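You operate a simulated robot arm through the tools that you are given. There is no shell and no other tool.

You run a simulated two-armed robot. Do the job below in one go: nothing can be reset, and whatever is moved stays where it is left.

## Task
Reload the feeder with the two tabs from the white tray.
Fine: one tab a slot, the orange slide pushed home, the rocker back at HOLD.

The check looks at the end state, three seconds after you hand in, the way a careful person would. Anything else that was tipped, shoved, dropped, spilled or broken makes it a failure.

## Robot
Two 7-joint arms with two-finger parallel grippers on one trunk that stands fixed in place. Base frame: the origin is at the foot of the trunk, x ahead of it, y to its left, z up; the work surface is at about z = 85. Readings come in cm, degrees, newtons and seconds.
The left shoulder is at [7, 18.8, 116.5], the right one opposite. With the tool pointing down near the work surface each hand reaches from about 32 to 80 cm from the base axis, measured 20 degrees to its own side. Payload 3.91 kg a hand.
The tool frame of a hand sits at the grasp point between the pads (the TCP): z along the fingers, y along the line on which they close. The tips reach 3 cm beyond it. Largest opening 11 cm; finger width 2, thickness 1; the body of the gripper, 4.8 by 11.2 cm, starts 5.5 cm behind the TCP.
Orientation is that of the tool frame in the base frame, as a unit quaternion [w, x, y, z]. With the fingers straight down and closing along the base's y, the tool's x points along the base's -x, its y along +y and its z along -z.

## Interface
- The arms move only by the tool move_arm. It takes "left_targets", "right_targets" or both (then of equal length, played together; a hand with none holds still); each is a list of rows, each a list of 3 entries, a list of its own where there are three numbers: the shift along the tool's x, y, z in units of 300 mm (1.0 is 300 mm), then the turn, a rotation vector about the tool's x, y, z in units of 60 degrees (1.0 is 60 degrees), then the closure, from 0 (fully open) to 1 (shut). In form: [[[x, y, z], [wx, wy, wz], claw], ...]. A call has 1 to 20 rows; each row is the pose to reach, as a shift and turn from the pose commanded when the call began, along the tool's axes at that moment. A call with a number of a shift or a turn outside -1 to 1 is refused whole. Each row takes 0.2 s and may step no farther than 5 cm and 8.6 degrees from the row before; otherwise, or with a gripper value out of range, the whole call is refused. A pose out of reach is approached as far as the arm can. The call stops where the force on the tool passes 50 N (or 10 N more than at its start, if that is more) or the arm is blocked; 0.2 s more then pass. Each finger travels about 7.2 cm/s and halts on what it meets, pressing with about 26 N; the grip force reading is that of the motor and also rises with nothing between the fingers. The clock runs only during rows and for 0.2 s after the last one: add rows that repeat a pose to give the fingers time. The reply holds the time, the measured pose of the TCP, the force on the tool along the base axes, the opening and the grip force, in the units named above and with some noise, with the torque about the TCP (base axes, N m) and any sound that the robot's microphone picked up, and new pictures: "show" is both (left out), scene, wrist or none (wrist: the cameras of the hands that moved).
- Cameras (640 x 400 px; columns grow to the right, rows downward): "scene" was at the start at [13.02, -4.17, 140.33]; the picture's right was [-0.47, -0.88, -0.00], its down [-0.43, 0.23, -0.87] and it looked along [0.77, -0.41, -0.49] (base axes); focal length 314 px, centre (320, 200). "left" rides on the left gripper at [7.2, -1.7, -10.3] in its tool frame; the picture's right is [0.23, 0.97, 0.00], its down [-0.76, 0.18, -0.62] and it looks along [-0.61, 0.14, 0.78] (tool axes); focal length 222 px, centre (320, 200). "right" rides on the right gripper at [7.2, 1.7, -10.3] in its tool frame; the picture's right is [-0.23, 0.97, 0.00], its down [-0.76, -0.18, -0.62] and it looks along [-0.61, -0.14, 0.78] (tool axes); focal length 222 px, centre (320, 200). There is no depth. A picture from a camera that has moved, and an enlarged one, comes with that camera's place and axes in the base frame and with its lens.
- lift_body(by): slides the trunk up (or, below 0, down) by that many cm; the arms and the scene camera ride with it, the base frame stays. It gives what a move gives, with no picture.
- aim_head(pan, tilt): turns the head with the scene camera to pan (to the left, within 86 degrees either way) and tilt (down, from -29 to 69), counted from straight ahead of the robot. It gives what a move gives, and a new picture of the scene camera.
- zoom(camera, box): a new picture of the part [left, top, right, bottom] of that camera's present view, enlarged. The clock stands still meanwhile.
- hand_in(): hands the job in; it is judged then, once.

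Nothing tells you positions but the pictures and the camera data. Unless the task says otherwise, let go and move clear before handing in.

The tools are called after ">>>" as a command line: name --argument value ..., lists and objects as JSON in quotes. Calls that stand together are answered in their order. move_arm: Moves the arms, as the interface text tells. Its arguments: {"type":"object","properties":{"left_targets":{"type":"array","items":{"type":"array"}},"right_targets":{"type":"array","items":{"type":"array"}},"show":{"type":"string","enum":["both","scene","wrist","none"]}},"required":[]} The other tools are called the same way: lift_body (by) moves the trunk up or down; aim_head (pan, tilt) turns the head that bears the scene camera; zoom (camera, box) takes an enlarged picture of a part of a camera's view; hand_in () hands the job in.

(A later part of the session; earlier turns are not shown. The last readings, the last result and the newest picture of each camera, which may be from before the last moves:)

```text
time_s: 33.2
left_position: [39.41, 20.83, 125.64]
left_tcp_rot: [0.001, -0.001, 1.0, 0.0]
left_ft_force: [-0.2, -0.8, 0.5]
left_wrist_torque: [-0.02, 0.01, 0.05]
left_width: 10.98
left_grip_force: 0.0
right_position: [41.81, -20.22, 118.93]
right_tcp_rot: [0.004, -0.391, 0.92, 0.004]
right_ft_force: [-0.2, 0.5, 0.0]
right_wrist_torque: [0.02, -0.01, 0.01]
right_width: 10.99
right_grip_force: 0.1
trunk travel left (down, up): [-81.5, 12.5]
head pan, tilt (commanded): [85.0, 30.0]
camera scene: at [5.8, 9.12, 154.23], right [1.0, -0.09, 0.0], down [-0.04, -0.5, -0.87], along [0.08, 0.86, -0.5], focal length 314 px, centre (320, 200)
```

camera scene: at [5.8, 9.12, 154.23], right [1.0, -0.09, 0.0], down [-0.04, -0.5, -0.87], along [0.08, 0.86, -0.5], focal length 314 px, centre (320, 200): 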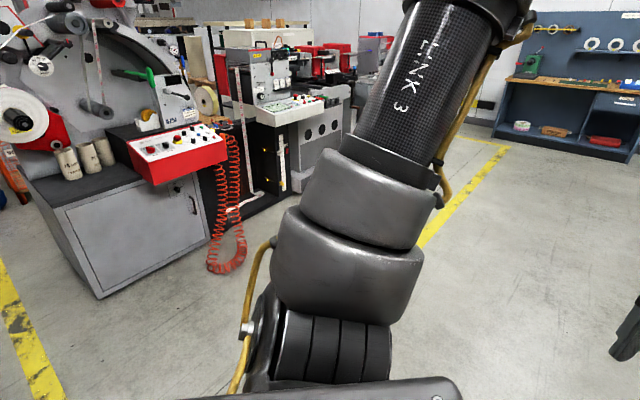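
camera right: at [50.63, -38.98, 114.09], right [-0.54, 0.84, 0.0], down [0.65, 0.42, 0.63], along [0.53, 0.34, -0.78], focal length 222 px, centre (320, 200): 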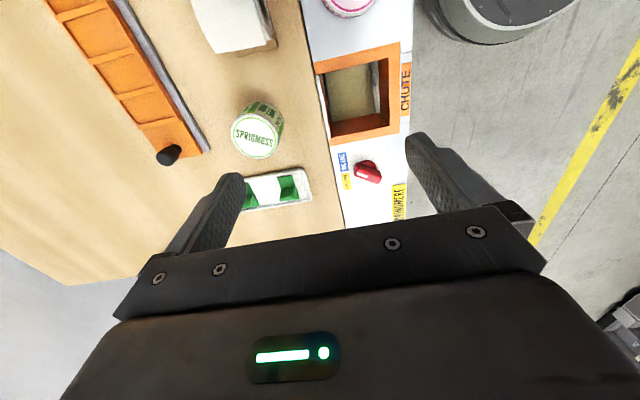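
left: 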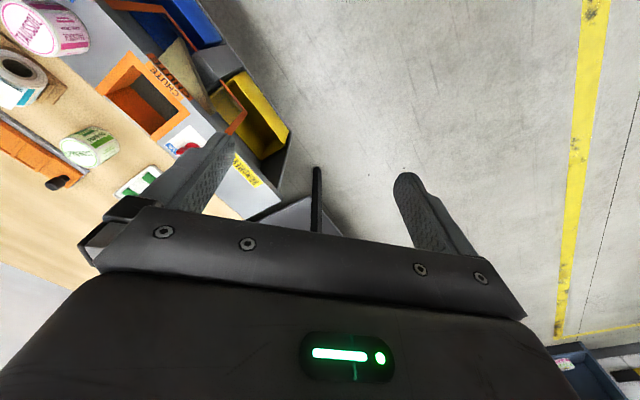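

The upper arm seems held at a fixed outward angle in this posture. I'll raise the hand well above the bench, try moving inboard up there so the elbow can come over the top, and then come back down.

>>> move_arm --right_targets '[[[0.05, -0.1, -0.1], [0, 0, 0], 0], [[0.1, -0.2, -0.2], [0, 0, 0], 0], [[0.1, -0.2, -0.35], [0, 0, 0], 0], [[0.1, -0.2, -0.5], [0, 0, 0], 0], [[0.1, -0.2, -0.65], [0, 0, 0], 0], [[0.1, -0.2, -0.8], [0, 0, 0], 0], [[0.1, -0.2, -0.95], [0, 0, 0], 0], [[0.1, -0.2, -0.95], [0, 0, 0], 0]]' --show "none"

>>> aim_head --pan -50 --tilt 10

```text
time_s: 35.0
left_position: [39.4, 20.79, 125.58]
left_tcp_rot: [0.001, -0.002, 1.0, 0.0]
left_ft_force: [0.0, 0.4, 0.0]
left_wrist_torque: [-0.01, 0.01, -0.02]
left_width: 11.01
left_grip_force: 0.1
right_position: [39.11, -29.35, 139.39]
right_tcp_rot: [0.003, -0.391, 0.92, 0.002]
right_ft_force: [0.4, -0.2, -0.1]
right_wrist_torque: [0.0, -0.01, -0.02]
right_width: 11.0
right_grip_force: 0.0
right hand out of reach, approached as far as the arm can: row 5, 6, 7, 8
trunk travel left (down, up): [-81.5, 12.5]
head pan, tilt (commanded): [85.0, 30.0]
```

```text
time_s: 37.1
left_position: [39.51, 20.77, 125.69]
left_tcp_rot: [0.002, -0.002, 1.0, 0.0]
left_ft_force: [0.2, 0.5, -0.2]
left_wrist_torque: [0.0, 0.01, -0.01]
left_width: 10.98
left_grip_force: 0.1
right_position: [39.17, -29.38, 139.27]
right_tcp_rot: [0.004, -0.391, 0.92, 0.002]
right_ft_force: [0.0, 0.6, -0.4]
right_wrist_torque: [-0.04, 0.0, 0.03]
right_width: 11.02
right_grip_force: 0.1
trunk travel left (down, up): [-81.5, 12.5]
head pan, tilt (commanded): [-50.0, 10.0]
camera scene: at [10.99, -7.01, 157.47], right [-0.77, -0.64, 0.0], down [-0.11, 0.13, -0.98], along [0.63, -0.75, -0.17], focal length 314 px, centre (320, 200)
```

scene: 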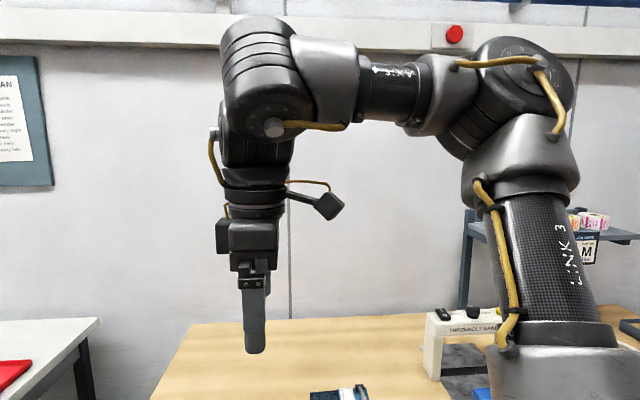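

The arm has now folded with its elbow high, and the upper arm still has the same outward lean. For comparison, I'll look at how the left arm is folded.

>>> aim_head --pan 55 --tilt 0

```text
time_s: 39.0
left_position: [39.61, 20.75, 125.65]
left_tcp_rot: [0.0, -0.002, 1.0, 0.0]
left_ft_force: [0.4, -0.2, 0.1]
left_wrist_torque: [-0.01, 0.04, 0.0]
left_width: 11.0
left_grip_force: 0.0
right_position: [39.08, -29.43, 139.31]
right_tcp_rot: [0.003, -0.391, 0.92, 0.002]
right_ft_force: [0.7, -0.2, 0.5]
right_wrist_torque: [0.0, -0.02, 0.0]
right_width: 11.01
right_grip_force: 0.1
trunk travel left (down, up): [-81.5, 12.5]
head pan, tilt (commanded): [55.0, 0.0]
camera scene: at [10.18, 7.47, 159.07], right [0.82, -0.57, 0.0], down [0.0, 0.0, -1.0], along [0.57, 0.82, 0.0], focal length 314 px, centre (320, 200)
```

scene: 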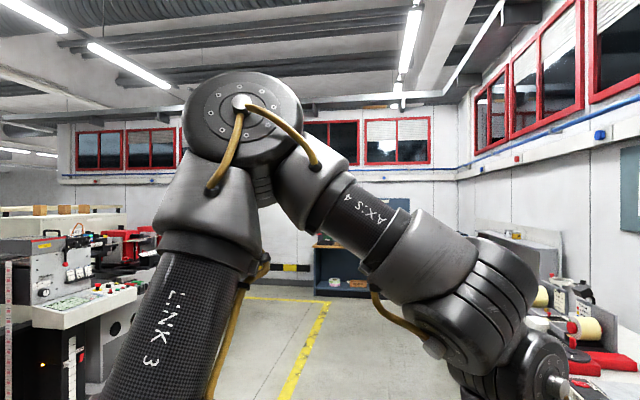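

The left arm is folded neatly with its elbow up over the hand, and that's the posture I want on the right. From this raised pose I'll try moving the right hand inward and forward.

>>> aim_head --pan -50 --tilt 10

>>> move_arm --right_targets '[[[-0.13, 0.01, 0.04], [0, 0, 0], 0], [[-0.26, 0.02, 0.08], [0, 0, 0], 0], [[-0.39, 0.03, 0.12], [0, 0, 0], 0], [[-0.52, 0.037, 0.167], [0, 0, 0], 0], [[-0.52, 0.037, 0.167], [0, 0, 0], 0]]' --show "scene"

```text
time_s: 40.8
left_position: [39.44, 20.76, 125.61]
left_tcp_rot: [0.002, -0.002, 1.0, 0.001]
left_ft_force: [-0.4, -0.1, 0.3]
left_wrist_torque: [0.04, 0.02, -0.02]
left_width: 11.02
left_grip_force: 0.2
right_position: [39.07, -29.26, 139.31]
right_tcp_rot: [0.005, -0.391, 0.921, 0.001]
right_ft_force: [-0.1, -0.2, 0.2]
right_wrist_torque: [0.03, -0.01, 0.0]
right_width: 11.0
right_grip_force: 0.0
trunk travel left (down, up): [-81.5, 12.5]
head pan, tilt (commanded): [-50.0, 10.0]
camera scene: at [10.99, -7.02, 157.47], right [-0.77, -0.64, 0.0], down [-0.11, 0.13, -0.98], along [0.63, -0.75, -0.17], focal length 314 px, centre (320, 200)
```

scene: 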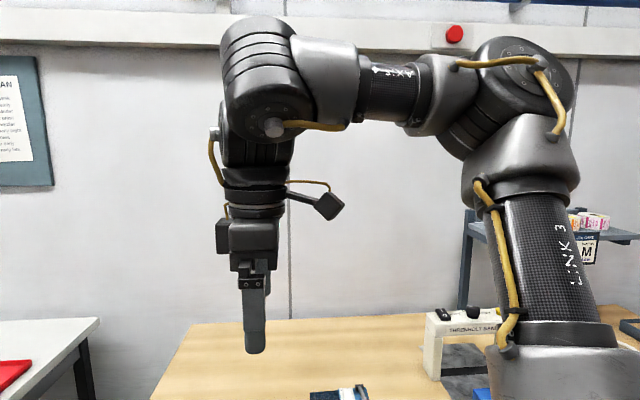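

```text
time_s: 42.0
left_position: [39.55, 20.78, 125.67]
left_tcp_rot: [0.001, -0.002, 1.0, 0.001]
left_ft_force: [-0.4, -0.4, 0.5]
left_wrist_torque: [-0.02, -0.03, 0.02]
left_width: 10.98
left_grip_force: 0.0
right_position: [43.22, -23.94, 131.65]
right_tcp_rot: [0.004, -0.391, 0.92, 0.001]
right_ft_force: [0.5, -0.1, 0.2]
right_wrist_torque: [0.02, -0.01, 0.0]
right_width: 11.0
right_grip_force: 0.1
right hand out of reach, approached as far as the arm can: row 1, 2, 3, 4, 5
trunk travel left (down, up): [-81.5, 12.5]
head pan, tilt (commanded): [-50.0, 10.0]
camera scene: at [11.06, -7.0, 157.46], right [-0.77, -0.64, 0.0], down [-0.11, 0.13, -0.98], along [0.63, -0.75, -0.17], focal length 314 px, centre (320, 200)
```

scene: 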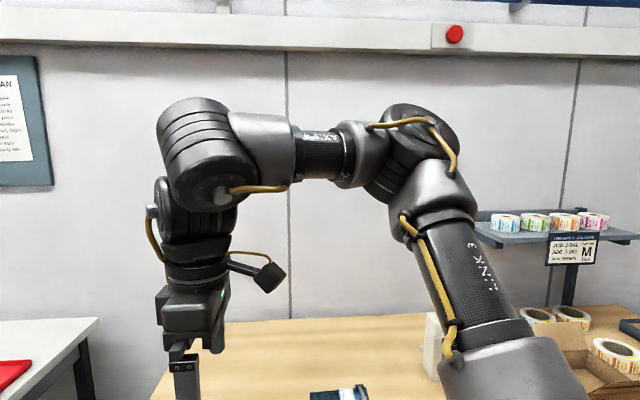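

There seems to be a barrier the elbow won't cross at this height: the left arm is on the inside of it and the right arm on the outside. In front of the bench there's free space, so I'll try crossing it lower down.

>>> move_arm --right_targets '[[[0.05, -0.1, 0.12], [0, 0, 0], 0], [[0.1, -0.13, 0.27], [0, 0, 0], 0], [[0.1, -0.13, 0.42], [0, 0, 0], 0], [[0.1, -0.13, 0.57], [0, 0, 0], 0], [[0.1, -0.13, 0.72], [0, 0, 0], 0], [[0.1, -0.13, 0.87], [0, 0, 0], 0], [[0.1, -0.13, 0.95], [0, 0, 0], 0], [[0.1, -0.13, 0.95], [0, 0, 0], 0]]' --show "scene"

```text
time_s: 43.8
left_position: [39.45, 20.91, 125.64]
left_tcp_rot: [0.001, -0.001, 1.0, 0.0]
left_ft_force: [0.2, 0.2, 0.2]
left_wrist_torque: [-0.02, 0.0, 0.01]
left_width: 11.0
left_grip_force: 0.1
right_position: [43.77, -29.24, 103.05]
right_tcp_rot: [0.003, -0.39, 0.921, -0.001]
right_ft_force: [0.2, 0.9, -0.5]
right_wrist_torque: [0.01, 0.03, 0.01]
right_width: 10.99
right_grip_force: 0.0
trunk travel left (down, up): [-81.5, 12.5]
head pan, tilt (commanded): [-50.0, 10.0]
camera scene: at [10.92, -7.03, 157.47], right [-0.77, -0.64, 0.0], down [-0.11, 0.13, -0.98], along [0.63, -0.75, -0.17], focal length 314 px, centre (320, 200)
```

scene: 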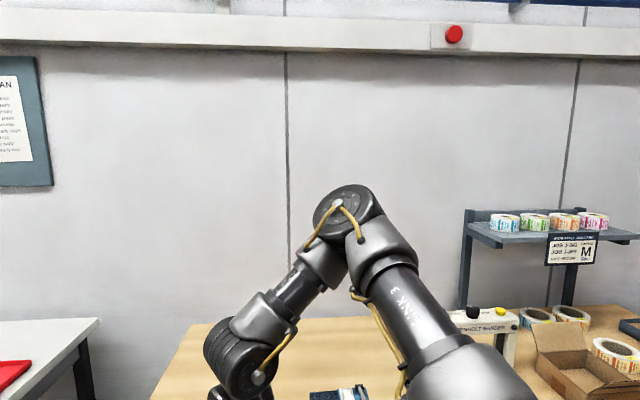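

The hand went down without trouble. Now I'll push inward at this lower height.

>>> move_arm --right_targets '[[[-0.08, 0.1, 0.02], [0, 0, 0], 0], [[-0.16, 0.2, 0.04], [0, 0, 0], 0], [[-0.24, 0.3, 0.06], [0, 0, 0], 0], [[-0.32, 0.4, 0.08], [0, 0, 0], 0], [[-0.4, 0.5, 0.1], [0, 0, 0], 0], [[-0.48, 0.6, 0.1], [0, 0, 0], 0], [[-0.48, 0.6, 0.1], [0, 0, 0], 0]]' --show "scene"

```text
time_s: 45.4
left_position: [39.51, 21.01, 125.61]
left_tcp_rot: [0.0, -0.002, 1.0, -0.001]
left_ft_force: [-0.6, -0.3, -0.4]
left_wrist_torque: [0.02, -0.01, 0.02]
left_width: 11.01
left_grip_force: 0.0
right_position: [40.56, -22.77, 106.76]
right_tcp_rot: [0.002, -0.391, 0.92, 0.001]
right_ft_force: [0.0, -0.7, -0.4]
right_wrist_torque: [0.0, 0.01, -0.01]
right_width: 10.99
right_grip_force: 0.1
right hand out of reach, approached as far as the arm can: row 1, 2, 3, 4, 5, 6, 7
trunk travel left (down, up): [-81.5, 12.5]
head pan, tilt (commanded): [-50.0, 10.0]
camera scene: at [11.02, -7.0, 157.46], right [-0.77, -0.64, 0.0], down [-0.11, 0.13, -0.98], along [0.63, -0.75, -0.17], focal length 314 px, centre (320, 200)
```

scene: 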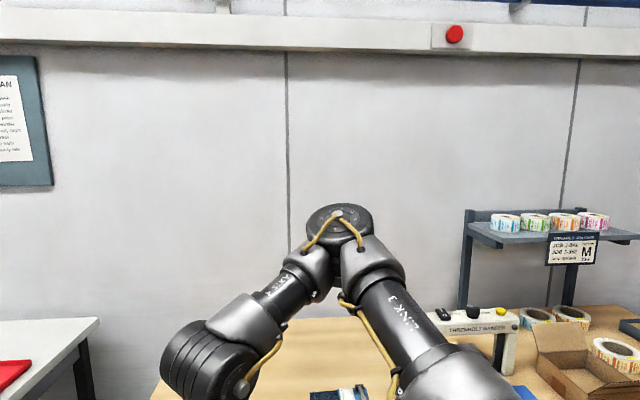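

The hand was refused again. To check whether the upper arm's outward angle can change at all, I'll take the hand outward to about (45, -60, 118) and watch the elbow.

>>> move_arm --right_targets '[[[0.1, -0.11, -0.05], [0, 0, 0], 0], [[0.2, -0.22, -0.1], [0, 0, 0], 0], [[0.3, -0.33, -0.15], [0, 0, 0], 0], [[0.4, -0.44, -0.2], [0, 0, 0], 0], [[0.5, -0.55, -0.25], [0, 0, 0], 0], [[0.6, -0.66, -0.3], [0, 0, 0], 0], [[0.7, -0.77, -0.35], [0, 0, 0], 0], [[0.8, -0.92, -0.38], [0, 0, 0], 0], [[0.8, -0.92, -0.38], [0, 0, 0], 0]]' --show "scene"

```text
refused: row 8 steps farther than a row can; nothing moved
```

>>> move_arm --right_targets '[[[0.1, -0.11, -0.05], [0, 0, 0], 0], [[0.2, -0.22, -0.1], [0, 0, 0], 0], [[0.3, -0.33, -0.15], [0, 0, 0], 0], [[0.4, -0.44, -0.2], [0, 0, 0], 0], [[0.5, -0.55, -0.25], [0, 0, 0], 0], [[0.6, -0.66, -0.3], [0, 0, 0], 0], [[0.7, -0.77, -0.35], [0, 0, 0], 0], [[0.8, -0.87, -0.38], [0, 0, 0], 0], [[0.8, -0.92, -0.38], [0, 0, 0], 0]]' --show "scene"

```text
time_s: 47.4
left_position: [39.6, 20.76, 125.53]
left_tcp_rot: [0.0, -0.002, 1.0, 0.001]
left_ft_force: [0.2, 0.8, 0.0]
left_wrist_torque: [0.03, 0.0, 0.0]
left_width: 10.99
left_grip_force: 0.1
right_position: [43.35, -60.1, 118.2]
right_tcp_rot: [0.002, -0.391, 0.921, 0.001]
right_ft_force: [0.0, 0.6, -0.4]
right_wrist_torque: [0.0, -0.02, -0.02]
right_width: 11.0
right_grip_force: 0.1
trunk travel left (down, up): [-81.5, 12.5]
head pan, tilt (commanded): [-50.0, 10.0]
camera scene: at [11.14, -7.02, 157.45], right [-0.77, -0.64, 0.0], down [-0.11, 0.13, -0.98], along [0.63, -0.75, -0.17], focal length 314 px, centre (320, 200)
```

scene: 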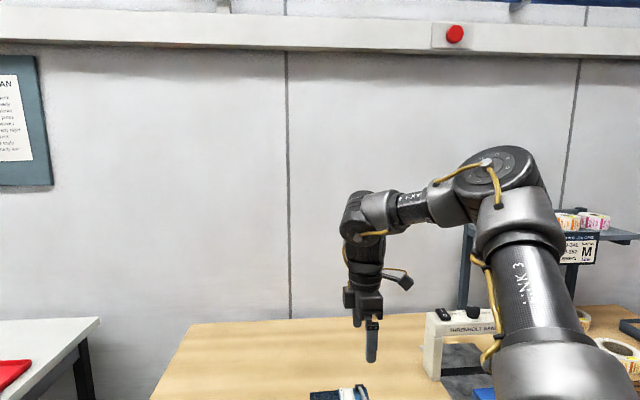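

The elbow moves freely outward but won't come inboard past about y = -44.5. So with the tool vertical the tray is out of reach in this posture, but tilting the fingers forward should gain the missing centimetres. I'll check that by moving to (55, -45) and pitching the fingers out by about 33 degrees.

>>> move_arm --right_targets '[[[-0.13, 0.013, 0.04], [0, 0, 0], 0], [[-0.26, 0.026, 0.08], [0, -0.11, 0], 0], [[-0.39, 0.04, 0.12], [0, -0.22, 0], 0], [[-0.52, 0.053, 0.16], [0, -0.33, 0], 0], [[-0.63, 0.067, 0.2], [0, -0.44, 0], 0], [[-0.63, 0.067, 0.2], [0, -0.55, 0], 0], [[-0.63, 0.067, 0.2], [0, -0.55, 0], 0]]' --show "both"

```text
time_s: 49.0
left_position: [39.51, 20.9, 125.69]
left_tcp_rot: [0.001, -0.003, 1.0, 0.0]
left_ft_force: [0.5, 0.5, 0.3]
left_wrist_torque: [-0.01, 0.03, 0.0]
left_width: 11.01
left_grip_force: 0.1
right_position: [55.16, -45.15, 112.14]
right_tcp_rot: [0.264, -0.374, 0.882, 0.111]
right_ft_force: [1.3, 0.6, 0.7]
right_wrist_torque: [-0.01, 0.0, 0.01]
right_width: 11.01
right_grip_force: 0.1
trunk travel left (down, up): [-81.5, 12.5]
head pan, tilt (commanded): [-50.0, 10.0]
camera scene: at [11.02, -6.98, 157.47], right [-0.77, -0.64, 0.0], down [-0.11, 0.13, -0.98], along [0.63, -0.75, -0.17], focal length 314 px, centre (320, 200)
camera right: at [45.76, -52.62, 116.78], right [-0.57, 0.81, 0.12], down [0.33, 0.09, 0.94], along [0.75, 0.57, -0.32], focal length 222 px, centre (320, 200)
```

scene: 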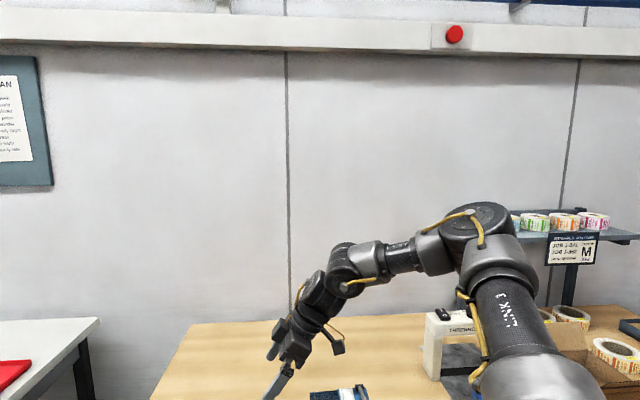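
right: 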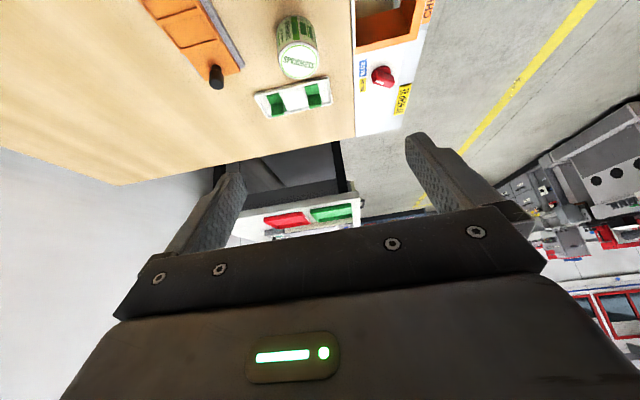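

The tilt is reachable. Next I'll extend to about (75, -37, 107), well above the far tab.

>>> move_arm --right_targets '[[[-0.075, -0.048, 0.083], [0, 0, 0], 0], [[-0.15, -0.096, 0.166], [0, 0, 0], 0], [[-0.226, -0.145, 0.248], [0, 0, 0], 0], [[-0.301, -0.193, 0.331], [0, 0, 0], 0], [[-0.377, -0.241, 0.414], [0, 0, 0], 0], [[-0.452, -0.289, 0.497], [0, 0, 0], 0], [[-0.452, -0.289, 0.497], [0, 0, 0], 0]]' --show "both"

```text
time_s: 50.6
left_position: [39.42, 20.75, 125.72]
left_tcp_rot: [0.001, -0.001, 1.0, 0.001]
left_ft_force: [0.2, -0.7, -0.6]
left_wrist_torque: [-0.01, 0.0, -0.03]
left_width: 11.02
left_grip_force: 0.1
right_position: [71.62, -37.16, 108.78]
right_tcp_rot: [0.264, -0.374, 0.882, 0.111]
right_ft_force: [-1.2, -0.6, 0.4]
right_wrist_torque: [-0.03, 0.01, -0.03]
right_width: 10.98
right_grip_force: 0.1
right hand out of reach, approached as far as the arm can: row 6, 7
trunk travel left (down, up): [-81.5, 12.5]
head pan, tilt (commanded): [-50.0, 10.0]
camera scene: at [10.95, -7.17, 157.46], right [-0.77, -0.64, 0.0], down [-0.11, 0.13, -0.98], along [0.63, -0.75, -0.17], focal length 314 px, centre (320, 200)
camera right: at [62.15, -44.64, 113.43], right [-0.57, 0.81, 0.12], down [0.33, 0.09, 0.94], along [0.75, 0.57, -0.32], focal length 222 px, centre (320, 200)
```

scene: 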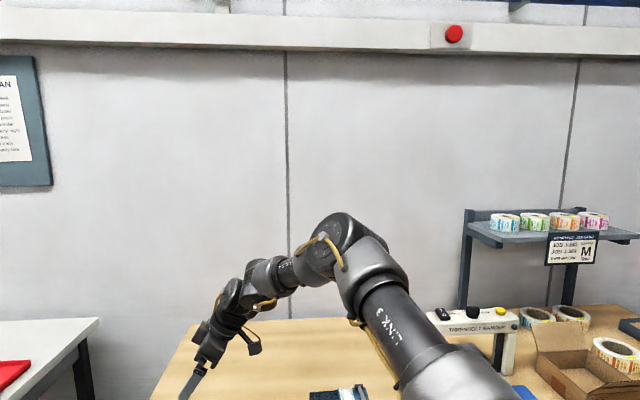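
right: 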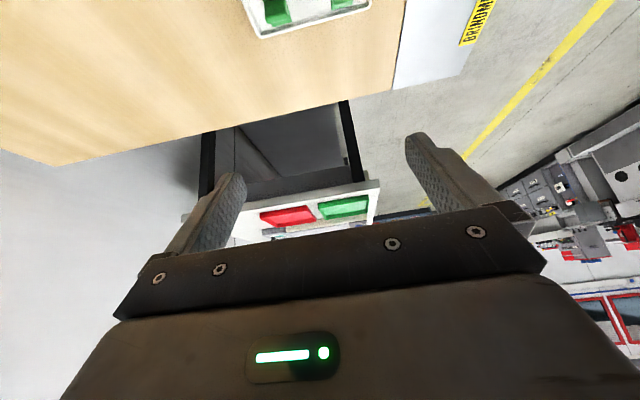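

That tilt got me to (71.6, -37.2), nearly over the far tab. I'll go lower and a bit further out to see whether the remaining 3–4 cm are reachable nearer the table.

>>> move_arm --right_targets '[[[0.08, 0, 0.12], [0, 0, 0], 0], [[0.11, -0.02, 0.22], [0, 0, 0], 0], [[0.09, -0.06, 0.27], [0, 0, 0], 0], [[0.07, -0.09, 0.29], [0, 0, 0], 0], [[0.07, -0.09, 0.29], [0, 0, 0], 0]]' --show "both"

```text
time_s: 51.8
left_position: [39.49, 20.76, 125.64]
left_tcp_rot: [0.001, -0.001, 1.0, -0.001]
left_ft_force: [-0.3, -0.2, 0.0]
left_wrist_torque: [0.01, 0.0, 0.01]
left_width: 11.02
left_grip_force: 0.0
right_position: [69.28, -37.14, 105.24]
right_tcp_rot: [0.265, -0.374, 0.882, 0.111]
right_ft_force: [-0.4, 0.2, 0.8]
right_wrist_torque: [0.04, 0.01, 0.0]
right_width: 10.99
right_grip_force: 0.1
right hand out of reach, approached as far as the arm can: row 1, 2, 3, 4, 5
trunk travel left (down, up): [-81.5, 12.5]
head pan, tilt (commanded): [-50.0, 10.0]
camera scene: at [10.99, -7.05, 157.46], right [-0.77, -0.64, 0.0], down [-0.11, 0.13, -0.98], along [0.63, -0.75, -0.17], focal length 314 px, centre (320, 200)
camera right: at [59.76, -44.45, 109.98], right [-0.57, 0.81, 0.12], down [0.33, 0.09, 0.94], along [0.75, 0.57, -0.32], focal length 222 px, centre (320, 200)
```

scene: 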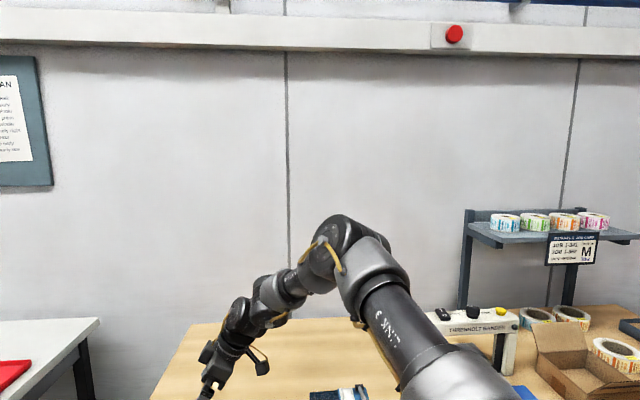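
right: 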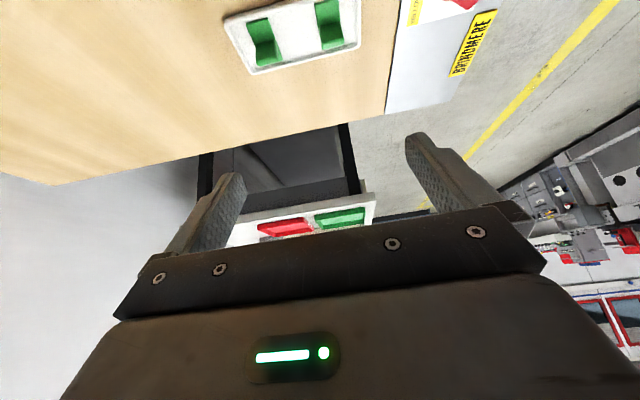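

The elbow's lower limit is holding it as well. This all suggests the right arm started in an awkward shoulder configuration, near several joint limits. I'll back off, straighten the tool, raise the trunk fully, and then swing the arm out to the side through open space to try to change that configuration.

>>> move_arm --right_targets '[[[0.051, 0.023, -0.119], [0, 0.08, 0], 0], [[0.102, 0.046, -0.238], [0, 0.16, 0], 0], [[0.153, 0.07, -0.357], [0, 0.24, 0], 0], [[0.204, 0.093, -0.476], [0, 0.32, 0], 0], [[0.255, 0.116, -0.595], [0, 0.4, 0], 0], [[0.306, 0.14, -0.714], [0, 0.48, 0], 0], [[0.357, 0.163, -0.833], [0, 0.55, 0], 0], [[0.357, 0.163, -0.833], [0, 0.55, 0], 0]]' --show "none"

>>> lift_body --by 12

>>> aim_head --pan -86 --tilt 25

```text
time_s: 53.6
left_position: [39.49, 20.84, 125.68]
left_tcp_rot: [0.001, -0.001, 1.0, 0.0]
left_ft_force: [0.4, 0.2, 0.4]
left_wrist_torque: [-0.02, 0.0, 0.01]
left_width: 10.98
left_grip_force: 0.1
right_position: [49.81, -50.27, 120.27]
right_tcp_rot: [0.001, -0.391, 0.92, 0.001]
right_ft_force: [-0.3, -0.4, 0.0]
right_wrist_torque: [0.0, 0.0, -0.02]
right_width: 11.01
right_grip_force: 0.1
trunk travel left (down, up): [-81.5, 12.5]
head pan, tilt (commanded): [-50.0, 10.0]
```

```text
time_s: 55.1
left_position: [39.54, 20.81, 137.54]
left_tcp_rot: [0.0, -0.002, 1.0, 0.0]
left_ft_force: [-0.4, -0.6, 0.2]
left_wrist_torque: [-0.01, -0.03, -0.04]
left_width: 11.02
left_grip_force: 0.1
right_position: [49.94, -50.5, 132.25]
right_tcp_rot: [0.001, -0.39, 0.921, 0.001]
right_ft_force: [-0.1, 0.7, 0.1]
right_wrist_torque: [-0.01, 0.0, 0.0]
right_width: 10.99
right_grip_force: 0.0
trunk travel left (down, up): [-93.5, 0.5]
head pan, tilt (commanded): [-50.0, 10.0]
```

```text
time_s: 56.1
left_position: [39.51, 20.92, 137.59]
left_tcp_rot: [0.0, -0.001, 1.0, 0.0]
left_ft_force: [-0.7, 0.3, -0.5]
left_wrist_torque: [0.01, -0.01, -0.02]
left_width: 11.01
left_grip_force: 0.1
right_position: [49.87, -50.4, 132.32]
right_tcp_rot: [0.002, -0.39, 0.921, 0.0]
right_ft_force: [0.0, 0.3, -0.2]
right_wrist_torque: [-0.01, 0.02, 0.03]
right_width: 10.99
right_grip_force: 0.0
trunk travel left (down, up): [-93.5, 0.5]
head pan, tilt (commanded): [-85.9, 25.0]
camera scene: at [5.67, -9.09, 167.03], right [-1.0, -0.07, 0.0], down [-0.03, 0.42, -0.91], along [0.06, -0.9, -0.42], focal length 314 px, centre (320, 200)
```

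scene: 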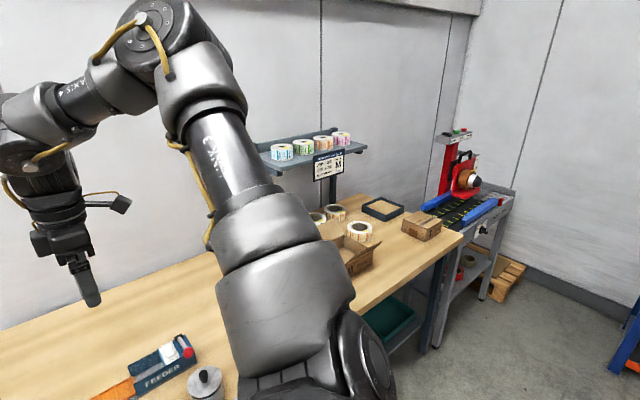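

The space to the right is clear above the bench. I'll swing the right hand up and out to the side, turning the wrist back towards neutral on the way.

>>> move_arm --right_targets '[[[0.142, 0.027, -0.051], [0, 0, 0.11], 0], [[0.285, 0.055, -0.102], [0, 0, 0.22], 0], [[0.428, 0.082, -0.153], [0, 0, 0.33], 0], [[0.57, 0.11, -0.204], [0, 0, 0.44], 0], [[0.713, 0.137, -0.255], [0, 0, 0.55], 0], [[0.855, 0.165, -0.306], [0, 0, 0.66], 0], [[0.998, 0.192, -0.357], [0, 0, 0.767], 0], [[0.998, 0.192, -0.357], [0, 0, 0.767], 0]]' --show "scene"

```text
time_s: 57.9
left_position: [39.45, 20.82, 137.65]
left_tcp_rot: [0.001, -0.002, 1.0, 0.0]
left_ft_force: [-0.4, -0.1, 1.1]
left_wrist_torque: [-0.01, -0.02, 0.01]
left_width: 10.99
left_grip_force: 0.1
right_position: [24.95, -67.77, 142.99]
right_tcp_rot: [0.002, 0.0, 1.0, 0.0]
right_ft_force: [-0.3, -0.4, -0.2]
right_wrist_torque: [-0.02, 0.01, 0.0]
right_width: 11.0
right_grip_force: 0.0
trunk travel left (down, up): [-93.5, 0.5]
head pan, tilt (commanded): [-85.9, 25.0]
camera scene: at [5.69, -9.1, 167.03], right [-1.0, -0.07, 0.0], down [-0.03, 0.42, -0.91], along [0.06, -0.9, -0.42], focal length 314 px, centre (320, 200)
```

scene: 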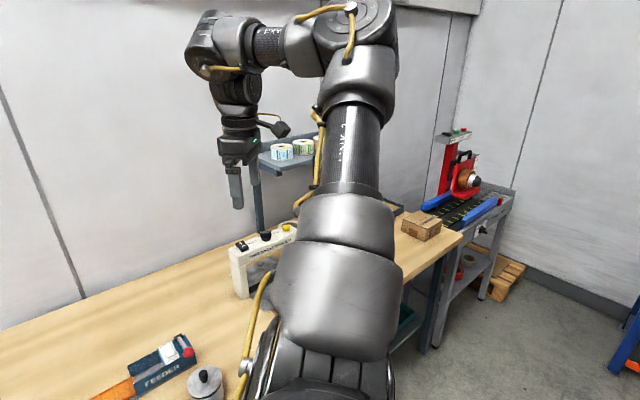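

That went well, and the elbow is now up and out to the side. Next I'll bring the hand straight out sideways and level with the shoulder so the upper arm passes through the lateral direction.

>>> move_arm --right_targets '[[[0.12, -0.07, 0.053], [0, 0, 0], 0], [[0.24, -0.14, 0.107], [0, 0, 0], 0], [[0.36, -0.21, 0.16], [0, 0, 0], 0], [[0.48, -0.28, 0.213], [0, 0, 0], 0], [[0.6, -0.34, 0.267], [0, 0, 0], 0], [[0.6, -0.39, 0.4], [0, 0, 0], 0], [[0.6, -0.44, 0.53], [0, 0, 0], 0], [[0.6, -0.5, 0.667], [0, 0, 0], 0], [[0.6, -0.52, 0.8], [0, 0, 0], 0], [[0.6, -0.52, 0.8], [0, 0, 0], 0]]' --show "scene"

```text
time_s: 60.1
left_position: [39.45, 20.87, 137.54]
left_tcp_rot: [0.001, -0.001, 1.0, -0.001]
left_ft_force: [0.3, -1.1, -0.7]
left_wrist_torque: [-0.02, 0.0, 0.01]
left_width: 11.01
left_grip_force: 0.0
right_position: [6.81, -83.41, 118.6]
right_tcp_rot: [0.002, -0.001, 1.0, 0.0]
right_ft_force: [0.5, 0.2, 0.2]
right_wrist_torque: [0.0, -0.03, -0.01]
right_width: 11.01
right_grip_force: 0.1
trunk travel left (down, up): [-93.5, 0.5]
head pan, tilt (commanded): [-85.9, 25.0]
camera scene: at [5.67, -9.06, 167.03], right [-1.0, -0.07, 0.0], down [-0.03, 0.42, -0.91], along [0.06, -0.9, -0.42], focal length 314 px, centre (320, 200)
```

scene: 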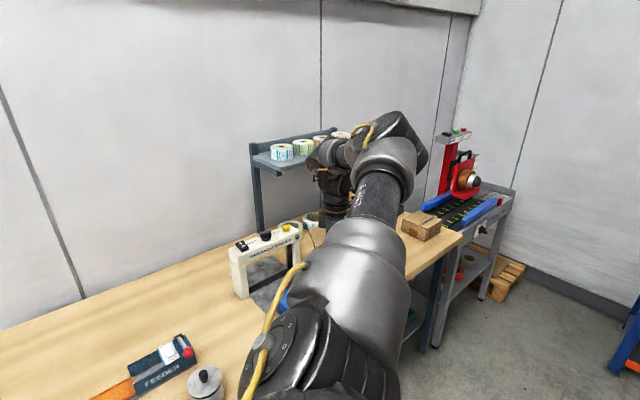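

The arm is stretched out sideways with the elbow slightly up and back. Now I'll bring the hand forward and a little down, so the elbow rolls over to the front-lower side, staying clear of the white machine at about (33, -101).

>>> move_arm --right_targets '[[[-0.112, 0.0, 0.087], [0, 0, 0], 0], [[-0.224, 0.0, 0.173], [0, 0, 0], 0], [[-0.337, 0.01, 0.26], [0, 0, 0], 0], [[-0.449, 0.04, 0.347], [0, 0, 0], 0], [[-0.561, 0.08, 0.433], [0, 0, 0], 0], [[-0.673, 0.113, 0.5], [0, 0, 0], 0], [[-0.673, 0.113, 0.5], [0, 0, 0], 0]]' --show "scene"

```text
time_s: 61.7
left_position: [39.38, 20.74, 137.69]
left_tcp_rot: [0.001, -0.002, 1.0, 0.0]
left_ft_force: [-0.7, -0.6, -0.1]
left_wrist_torque: [0.01, -0.03, 0.0]
left_width: 10.99
left_grip_force: 0.1
right_position: [27.42, -80.1, 103.81]
right_tcp_rot: [0.001, 0.0, 1.0, 0.001]
right_ft_force: [0.0, 0.5, 0.0]
right_wrist_torque: [0.05, 0.0, 0.02]
right_width: 11.0
right_grip_force: 0.1
trunk travel left (down, up): [-93.5, 0.5]
head pan, tilt (commanded): [-85.9, 25.0]
camera scene: at [5.56, -9.08, 167.04], right [-1.0, -0.07, 0.0], down [-0.03, 0.42, -0.91], along [0.06, -0.9, -0.42], focal length 314 px, centre (320, 200)
```

scene: 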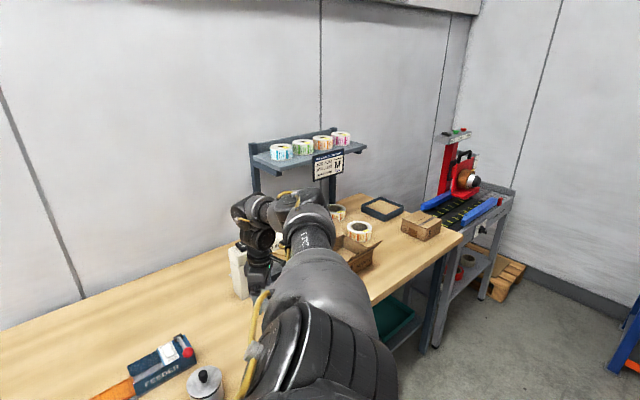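

The elbow has passed the side direction and is now on the forward side. I'll continue forward to about (45, -65, 116), staying high over the feeder.

>>> move_arm --right_targets '[[[-0.098, 0.084, -0.067], [0, 0, 0], 0], [[-0.196, 0.168, -0.133], [0, 0, 0], 0], [[-0.293, 0.252, -0.2], [0, 0, 0], 0], [[-0.391, 0.335, -0.267], [0, 0, 0], 0], [[-0.489, 0.419, -0.333], [0, 0, 0], 0], [[-0.587, 0.503, -0.4], [0, 0, 0], 0], [[-0.587, 0.503, -0.4], [0, 0, 0], 0]]' --show "scene"

```text
time_s: 63.3
left_position: [39.31, 20.65, 137.59]
left_tcp_rot: [0.001, -0.002, 1.0, 0.0]
left_ft_force: [-0.3, 0.5, -1.2]
left_wrist_torque: [0.02, -0.02, 0.01]
left_width: 11.02
left_grip_force: 0.0
right_position: [44.94, -65.0, 116.0]
right_tcp_rot: [0.002, 0.001, 1.0, 0.001]
right_ft_force: [-0.7, 0.6, -0.8]
right_wrist_torque: [0.03, 0.01, 0.0]
right_width: 11.01
right_grip_force: 0.1
trunk travel left (down, up): [-93.5, 0.5]
head pan, tilt (commanded): [-85.9, 25.0]
camera scene: at [5.6, -9.29, 167.02], right [-1.0, -0.07, 0.0], down [-0.03, 0.42, -0.91], along [0.06, -0.9, -0.42], focal length 314 px, centre (320, 200)
```

scene: 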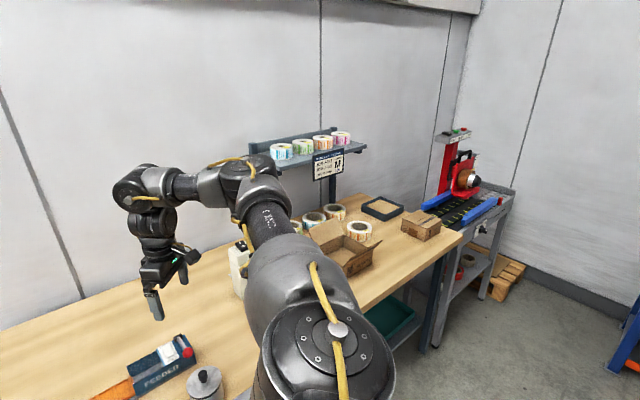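

The shoulder joint has flipped over: the opposite cap now faces up and the elbow is forward. I'll bring the hand round over the bench towards (60, -40, 112).

>>> move_arm --right_targets '[[[-0.071, 0.119, 0.019], [0, 0, 0], 0], [[-0.143, 0.238, 0.038], [0, 0, 0], 0], [[-0.214, 0.357, 0.057], [0, 0, 0], 0], [[-0.286, 0.476, 0.076], [0, 0, 0], 0], [[-0.357, 0.595, 0.095], [0, 0, 0], 0], [[-0.429, 0.714, 0.114], [0, 0, 0], 0], [[-0.5, 0.833, 0.133], [0, 0, 0], 0], [[-0.5, 0.833, 0.133], [0, 0, 0], 0]]' --show "none"

>>> aim_head --pan -40 --tilt 30

```text
time_s: 65.1
left_position: [39.41, 20.77, 137.6]
left_tcp_rot: [0.001, -0.002, 1.0, 0.001]
left_ft_force: [1.2, 0.2, 0.0]
left_wrist_torque: [-0.01, -0.04, -0.01]
left_width: 10.99
left_grip_force: 0.1
right_position: [60.25, -40.06, 112.0]
right_tcp_rot: [0.002, 0.002, 1.0, 0.001]
right_ft_force: [-0.3, -0.6, 0.2]
right_wrist_torque: [0.0, 0.01, -0.01]
right_width: 11.01
right_grip_force: 0.0
trunk travel left (down, up): [-93.5, 0.5]
head pan, tilt (commanded): [-85.9, 25.0]
```

```text
time_s: 66.2
left_position: [39.64, 20.82, 137.61]
left_tcp_rot: [0.001, -0.002, 1.0, -0.001]
left_ft_force: [0.1, -0.9, 0.4]
left_wrist_torque: [0.01, -0.01, 0.01]
left_width: 10.98
left_grip_force: 0.1
right_position: [60.26, -39.87, 112.05]
right_tcp_rot: [0.002, 0.0, 1.0, 0.001]
right_ft_force: [0.3, -0.9, -0.6]
right_wrist_torque: [0.0, 0.0, 0.01]
right_width: 11.0
right_grip_force: 0.0
trunk travel left (down, up): [-93.5, 0.5]
head pan, tilt (commanded): [-40.0, 30.0]
camera scene: at [11.97, -5.67, 166.23], right [-0.64, -0.77, 0.0], down [-0.38, 0.32, -0.87], along [0.66, -0.56, -0.5], focal length 314 px, centre (320, 200)
```

scene: 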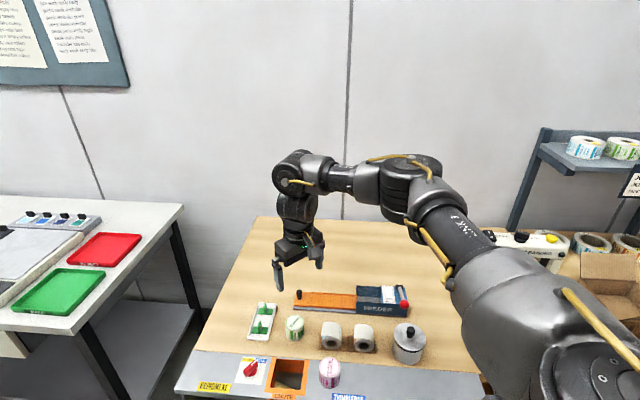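

The flip worked: (60, -40, 112) was reached without complaint and the arm is in a better posture. I'll raise the hand a little and lower the trunk so the arm is level for the longest reach over the tray.

>>> move_arm --right_targets '[[[0, 0, -0.1], [0, 0, 0], 0], [[-0.05, 0.05, -0.2], [0, 0, 0], 0], [[-0.1, 0.1, -0.26], [0, 0, 0], 0], [[-0.1, 0.1, -0.26], [0, 0, 0], 0]]' --show "none"

>>> lift_body --by -14

```text
time_s: 67.2
left_position: [39.5, 20.67, 137.6]
left_tcp_rot: [0.001, -0.002, 1.0, 0.001]
left_ft_force: [-0.5, 0.0, -0.4]
left_wrist_torque: [-0.01, -0.05, -0.02]
left_width: 11.01
left_grip_force: 0.0
right_position: [62.83, -37.11, 119.79]
right_tcp_rot: [0.001, 0.0, 1.0, 0.001]
right_ft_force: [0.3, 0.5, -0.2]
right_wrist_torque: [0.02, 0.01, 0.0]
right_width: 10.99
right_grip_force: 0.1
trunk travel left (down, up): [-93.5, 0.5]
head pan, tilt (commanded): [-40.0, 30.0]
```

```text
time_s: 68.9
left_position: [39.38, 20.7, 123.68]
left_tcp_rot: [0.001, -0.002, 1.0, 0.0]
left_ft_force: [-0.9, 1.5, -0.4]
left_wrist_torque: [0.01, -0.02, 0.0]
left_width: 10.99
left_grip_force: 0.0
right_position: [62.88, -36.9, 105.76]
right_tcp_rot: [0.001, 0.001, 1.0, 0.001]
right_ft_force: [0.3, -0.7, -0.2]
right_wrist_torque: [-0.01, -0.01, 0.02]
right_width: 11.0
right_grip_force: 0.1
trunk travel left (down, up): [-79.5, 14.5]
head pan, tilt (commanded): [-40.0, 30.0]
```

>>> move_arm --right_targets '[[[-0.13, 0.05, 0.02], [0, 0, 0], 0], [[-0.26, 0.13, 0.05], [0, 0, 0], 0], [[-0.26, 0.13, 0.05], [0, 0, 0], 0]]' --show "both"

```text
time_s: 69.7
left_position: [39.22, 20.38, 123.83]
left_tcp_rot: [0.002, -0.001, 1.0, 0.001]
left_ft_force: [-1.5, -0.9, 1.0]
left_wrist_torque: [0.05, -0.02, -0.02]
left_width: 11.0
left_grip_force: 0.0
right_position: [70.41, -33.28, 104.08]
right_tcp_rot: [0.002, 0.0, 1.0, 0.003]
right_ft_force: [-0.1, -0.3, 0.1]
right_wrist_torque: [0.05, -0.02, 0.01]
right_width: 11.0
right_grip_force: 0.1
trunk travel left (down, up): [-79.5, 14.5]
head pan, tilt (commanded): [-40.0, 30.0]
camera scene: at [11.65, -6.17, 152.25], right [-0.64, -0.77, 0.0], down [-0.38, 0.32, -0.87], along [0.66, -0.56, -0.5], focal length 314 px, centre (320, 200)
camera right: at [62.96, -31.87, 114.34], right [0.23, 0.97, 0.01], down [0.76, -0.18, 0.63], along [0.61, -0.14, -0.78], focal length 222 px, centre (320, 200)
```

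scene: 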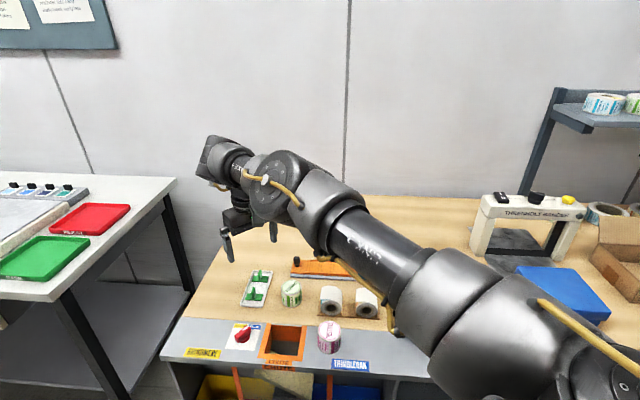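
right: 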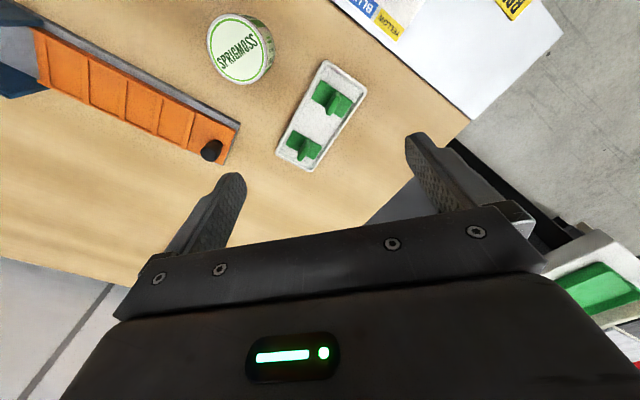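

The hand is now directly above the tray area with the tool vertical. I'll turn it so the fingers close along the slide axis, across the fins.

>>> move_arm --right_targets '[[[0, 0, 0], [0, 0, 0.13], 0], [[0, 0, 0], [0, 0, 0.26], 0], [[0, 0, 0], [0, 0, 0.39], 0], [[0, 0, 0], [0, 0, 0.52], 0], [[0, 0, 0], [0, 0, 0.65], 0], [[0, 0, 0], [0, 0, 0.733], 0], [[0, 0, 0], [0, 0, 0.733], 0]]' --show "both"

```text
time_s: 71.3
left_position: [39.44, 20.84, 123.56]
left_tcp_rot: [0.001, -0.003, 1.0, -0.001]
left_ft_force: [0.8, -0.4, 0.3]
left_wrist_torque: [-0.05, -0.02, 0.0]
left_width: 11.02
left_grip_force: 0.1
right_position: [70.68, -32.96, 104.14]
right_tcp_rot: [0.001, 0.375, 0.927, 0.001]
right_ft_force: [-0.1, 1.0, 0.8]
right_wrist_torque: [0.01, 0.03, 0.01]
right_width: 10.99
right_grip_force: 0.0
trunk travel left (down, up): [-79.5, 14.5]
head pan, tilt (commanded): [-40.0, 30.0]
camera scene: at [11.96, -5.65, 152.23], right [-0.64, -0.77, 0.0], down [-0.38, 0.32, -0.87], along [0.66, -0.56, -0.5], focal length 314 px, centre (320, 200)
camera right: at [66.55, -26.89, 114.48], right [0.84, 0.54, 0.0], down [0.42, -0.66, 0.62], along [0.34, -0.52, -0.78], focal length 222 px, centre (320, 200)
```

scene: 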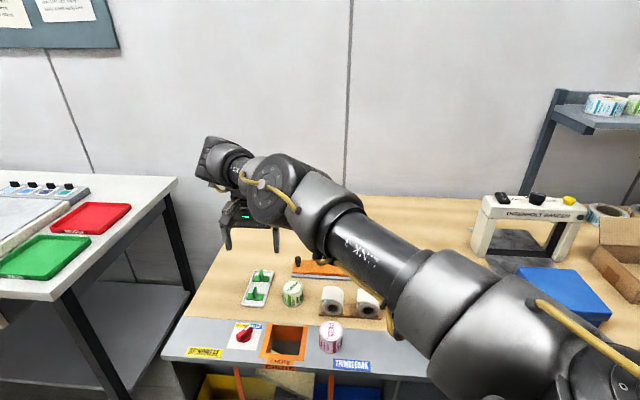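
right: 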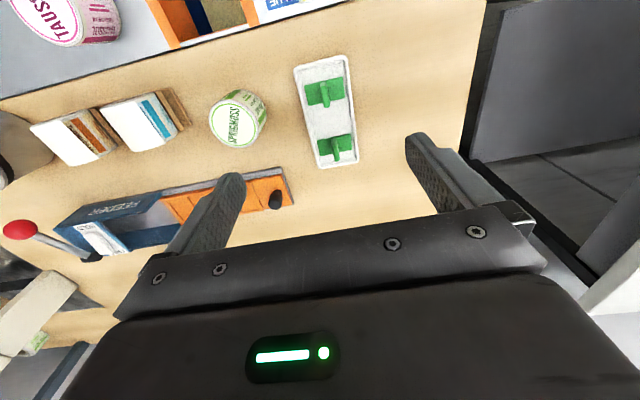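

The yaw is set and the tray is clearly in view. I'll zoom in on it to measure the tabs.

>>> zoom --camera "right" --box '[280, 40, 370, 180]'

>>> zoom --camera "right" --box '[0, 150, 300, 270]'

>>> zoom --camera "scene" --box '[230, 250, 350, 320]'

```text
2.86 times, centred on (325, 110) of right
camera zoom: at [66.55, -26.89, 114.48], right [0.84, 0.54, 0.0], down [0.42, -0.66, 0.62], along [0.34, -0.52, -0.78], focal length 635 px, centre (306, 457)
```

zoom: 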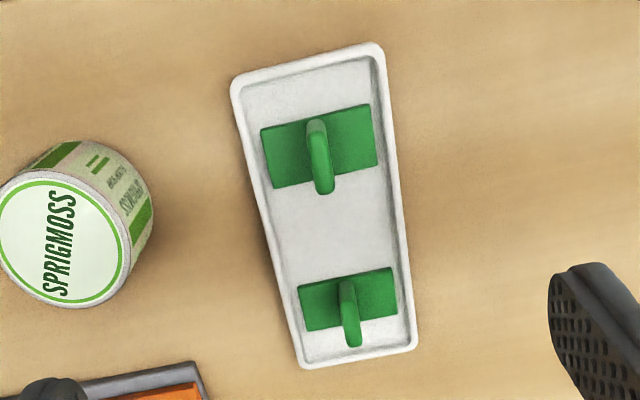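

```text
2.13 times, centred on (150, 210) of right
camera zoom: at [66.55, -26.89, 114.48], right [0.84, 0.54, 0.0], down [0.42, -0.66, 0.62], along [0.34, -0.52, -0.78], focal length 474 px, centre (683, 179)
```

zoom: 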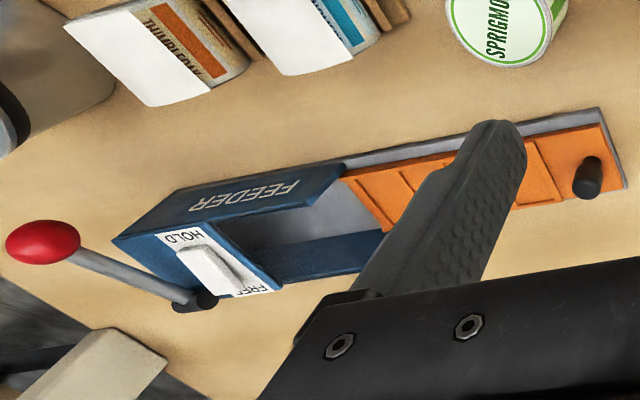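

```text
5.33 times, centred on (290, 285) of scene
camera zoom: at [11.96, -5.65, 152.23], right [-0.64, -0.77, 0.0], down [-0.38, 0.32, -0.87], along [0.66, -0.56, -0.5], focal length 1676 px, centre (480, -253)
```

zoom: 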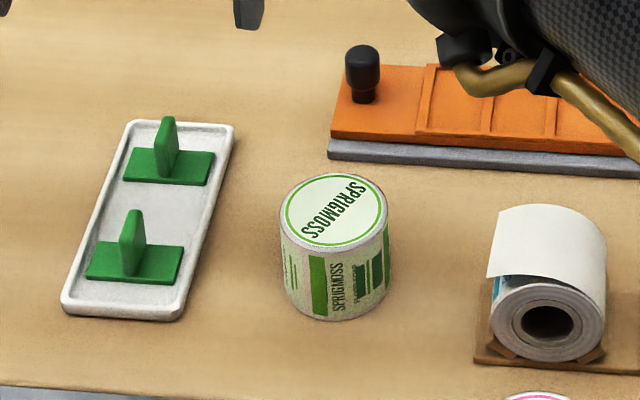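

>>> zoom --camera "right" --box '[300, 66, 350, 112]'

>>> zoom --camera "scene" --box '[240, 264, 280, 306]'

```text
8.70 times, centred on (325, 89) of right
camera zoom: at [66.55, -26.89, 114.48], right [0.84, 0.54, 0.0], down [0.42, -0.66, 0.62], along [0.34, -0.52, -0.78], focal length 1932 px, centre (276, 1165)
```

zoom: 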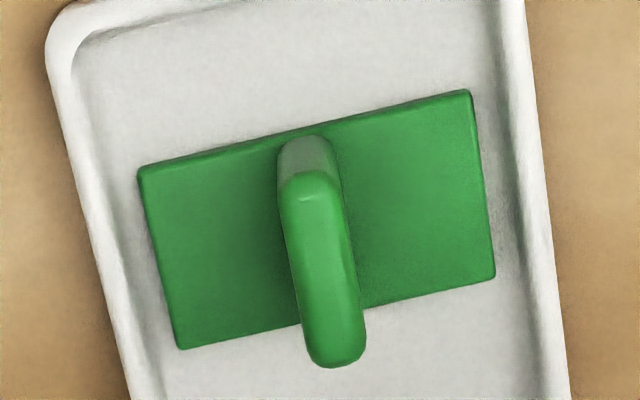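

```text
9.52 times, centred on (260, 285) of scene
camera zoom: at [11.96, -5.65, 152.23], right [-0.64, -0.77, 0.0], down [-0.38, 0.32, -0.87], along [0.66, -0.56, -0.5], focal length 2993 px, centre (891, -610)
```

zoom: 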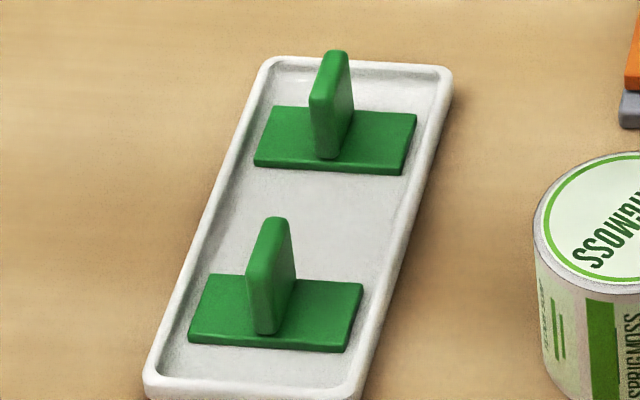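

The near tab's fin is centred at about (70.55, -31.97) and stands about 2.3 cm above its base. The far one is at about (75.35, -36.85), and both are aligned within a degree or so of my yaw. I'll narrow the fingers to about 3 cm and descend to hover above the near tab.

>>> move_arm --right_targets '[[[0.013, 0.01, 0.08], [0, 0, 0], 0.3], [[0.026, 0.0207, 0.16], [0, 0, 0], 0.727], [[0.026, 0.0207, 0.233], [0, 0, 0], 0.727], [[0.026, 0.0207, 0.233], [0, 0, 0], 0.727], [[0.026, 0.0207, 0.233], [0, 0, 0], 0.727]]' --show "both"

```text
time_s: 72.5
left_position: [39.45, 20.78, 123.63]
left_tcp_rot: [0.001, -0.002, 1.0, 0.0]
left_ft_force: [0.4, -0.2, -0.5]
left_wrist_torque: [0.01, 0.01, 0.0]
left_width: 10.98
left_grip_force: 0.0
right_position: [70.43, -31.89, 97.08]
right_tcp_rot: [0.001, 0.374, 0.927, 0.002]
right_ft_force: [-0.4, -0.4, 1.9]
right_wrist_torque: [-0.01, 0.02, 0.01]
right_width: 3.01
right_grip_force: 0.1
trunk travel left (down, up): [-79.5, 14.5]
head pan, tilt (commanded): [-40.0, 30.0]
camera scene: at [11.94, -5.69, 152.23], right [-0.64, -0.77, 0.0], down [-0.38, 0.32, -0.87], along [0.66, -0.56, -0.5], focal length 314 px, centre (320, 200)
camera right: at [66.33, -25.85, 107.42], right [0.84, 0.54, 0.0], down [0.42, -0.66, 0.62], along [0.34, -0.52, -0.78], focal length 222 px, centre (320, 200)
```

scene: 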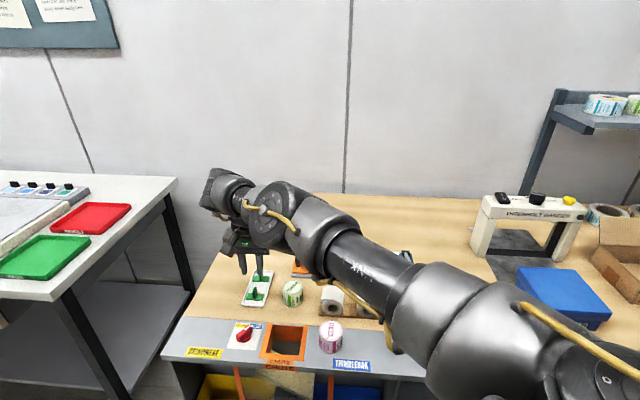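
right: 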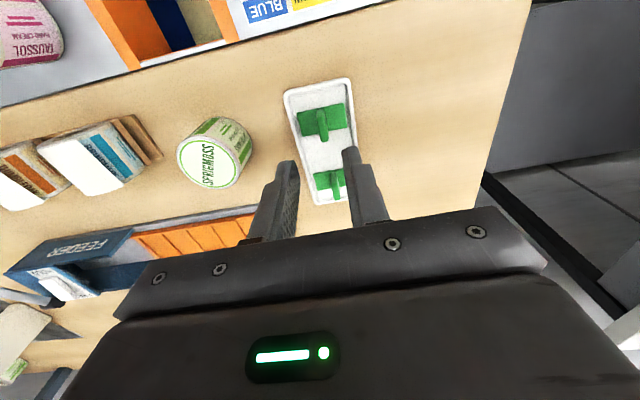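

>>> zoom --camera "right" --box '[270, 80, 370, 200]'

```text
3.33 times, centred on (320, 140) of right
camera zoom: at [66.33, -25.85, 107.42], right [0.84, 0.54, 0.0], down [0.42, -0.66, 0.62], along [0.34, -0.52, -0.78], focal length 740 px, centre (320, 400)
```

zoom: 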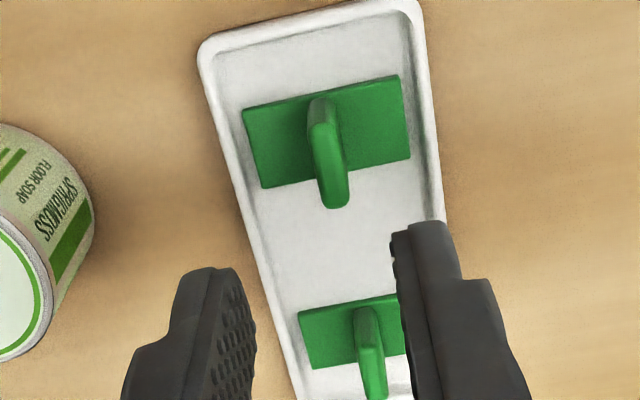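

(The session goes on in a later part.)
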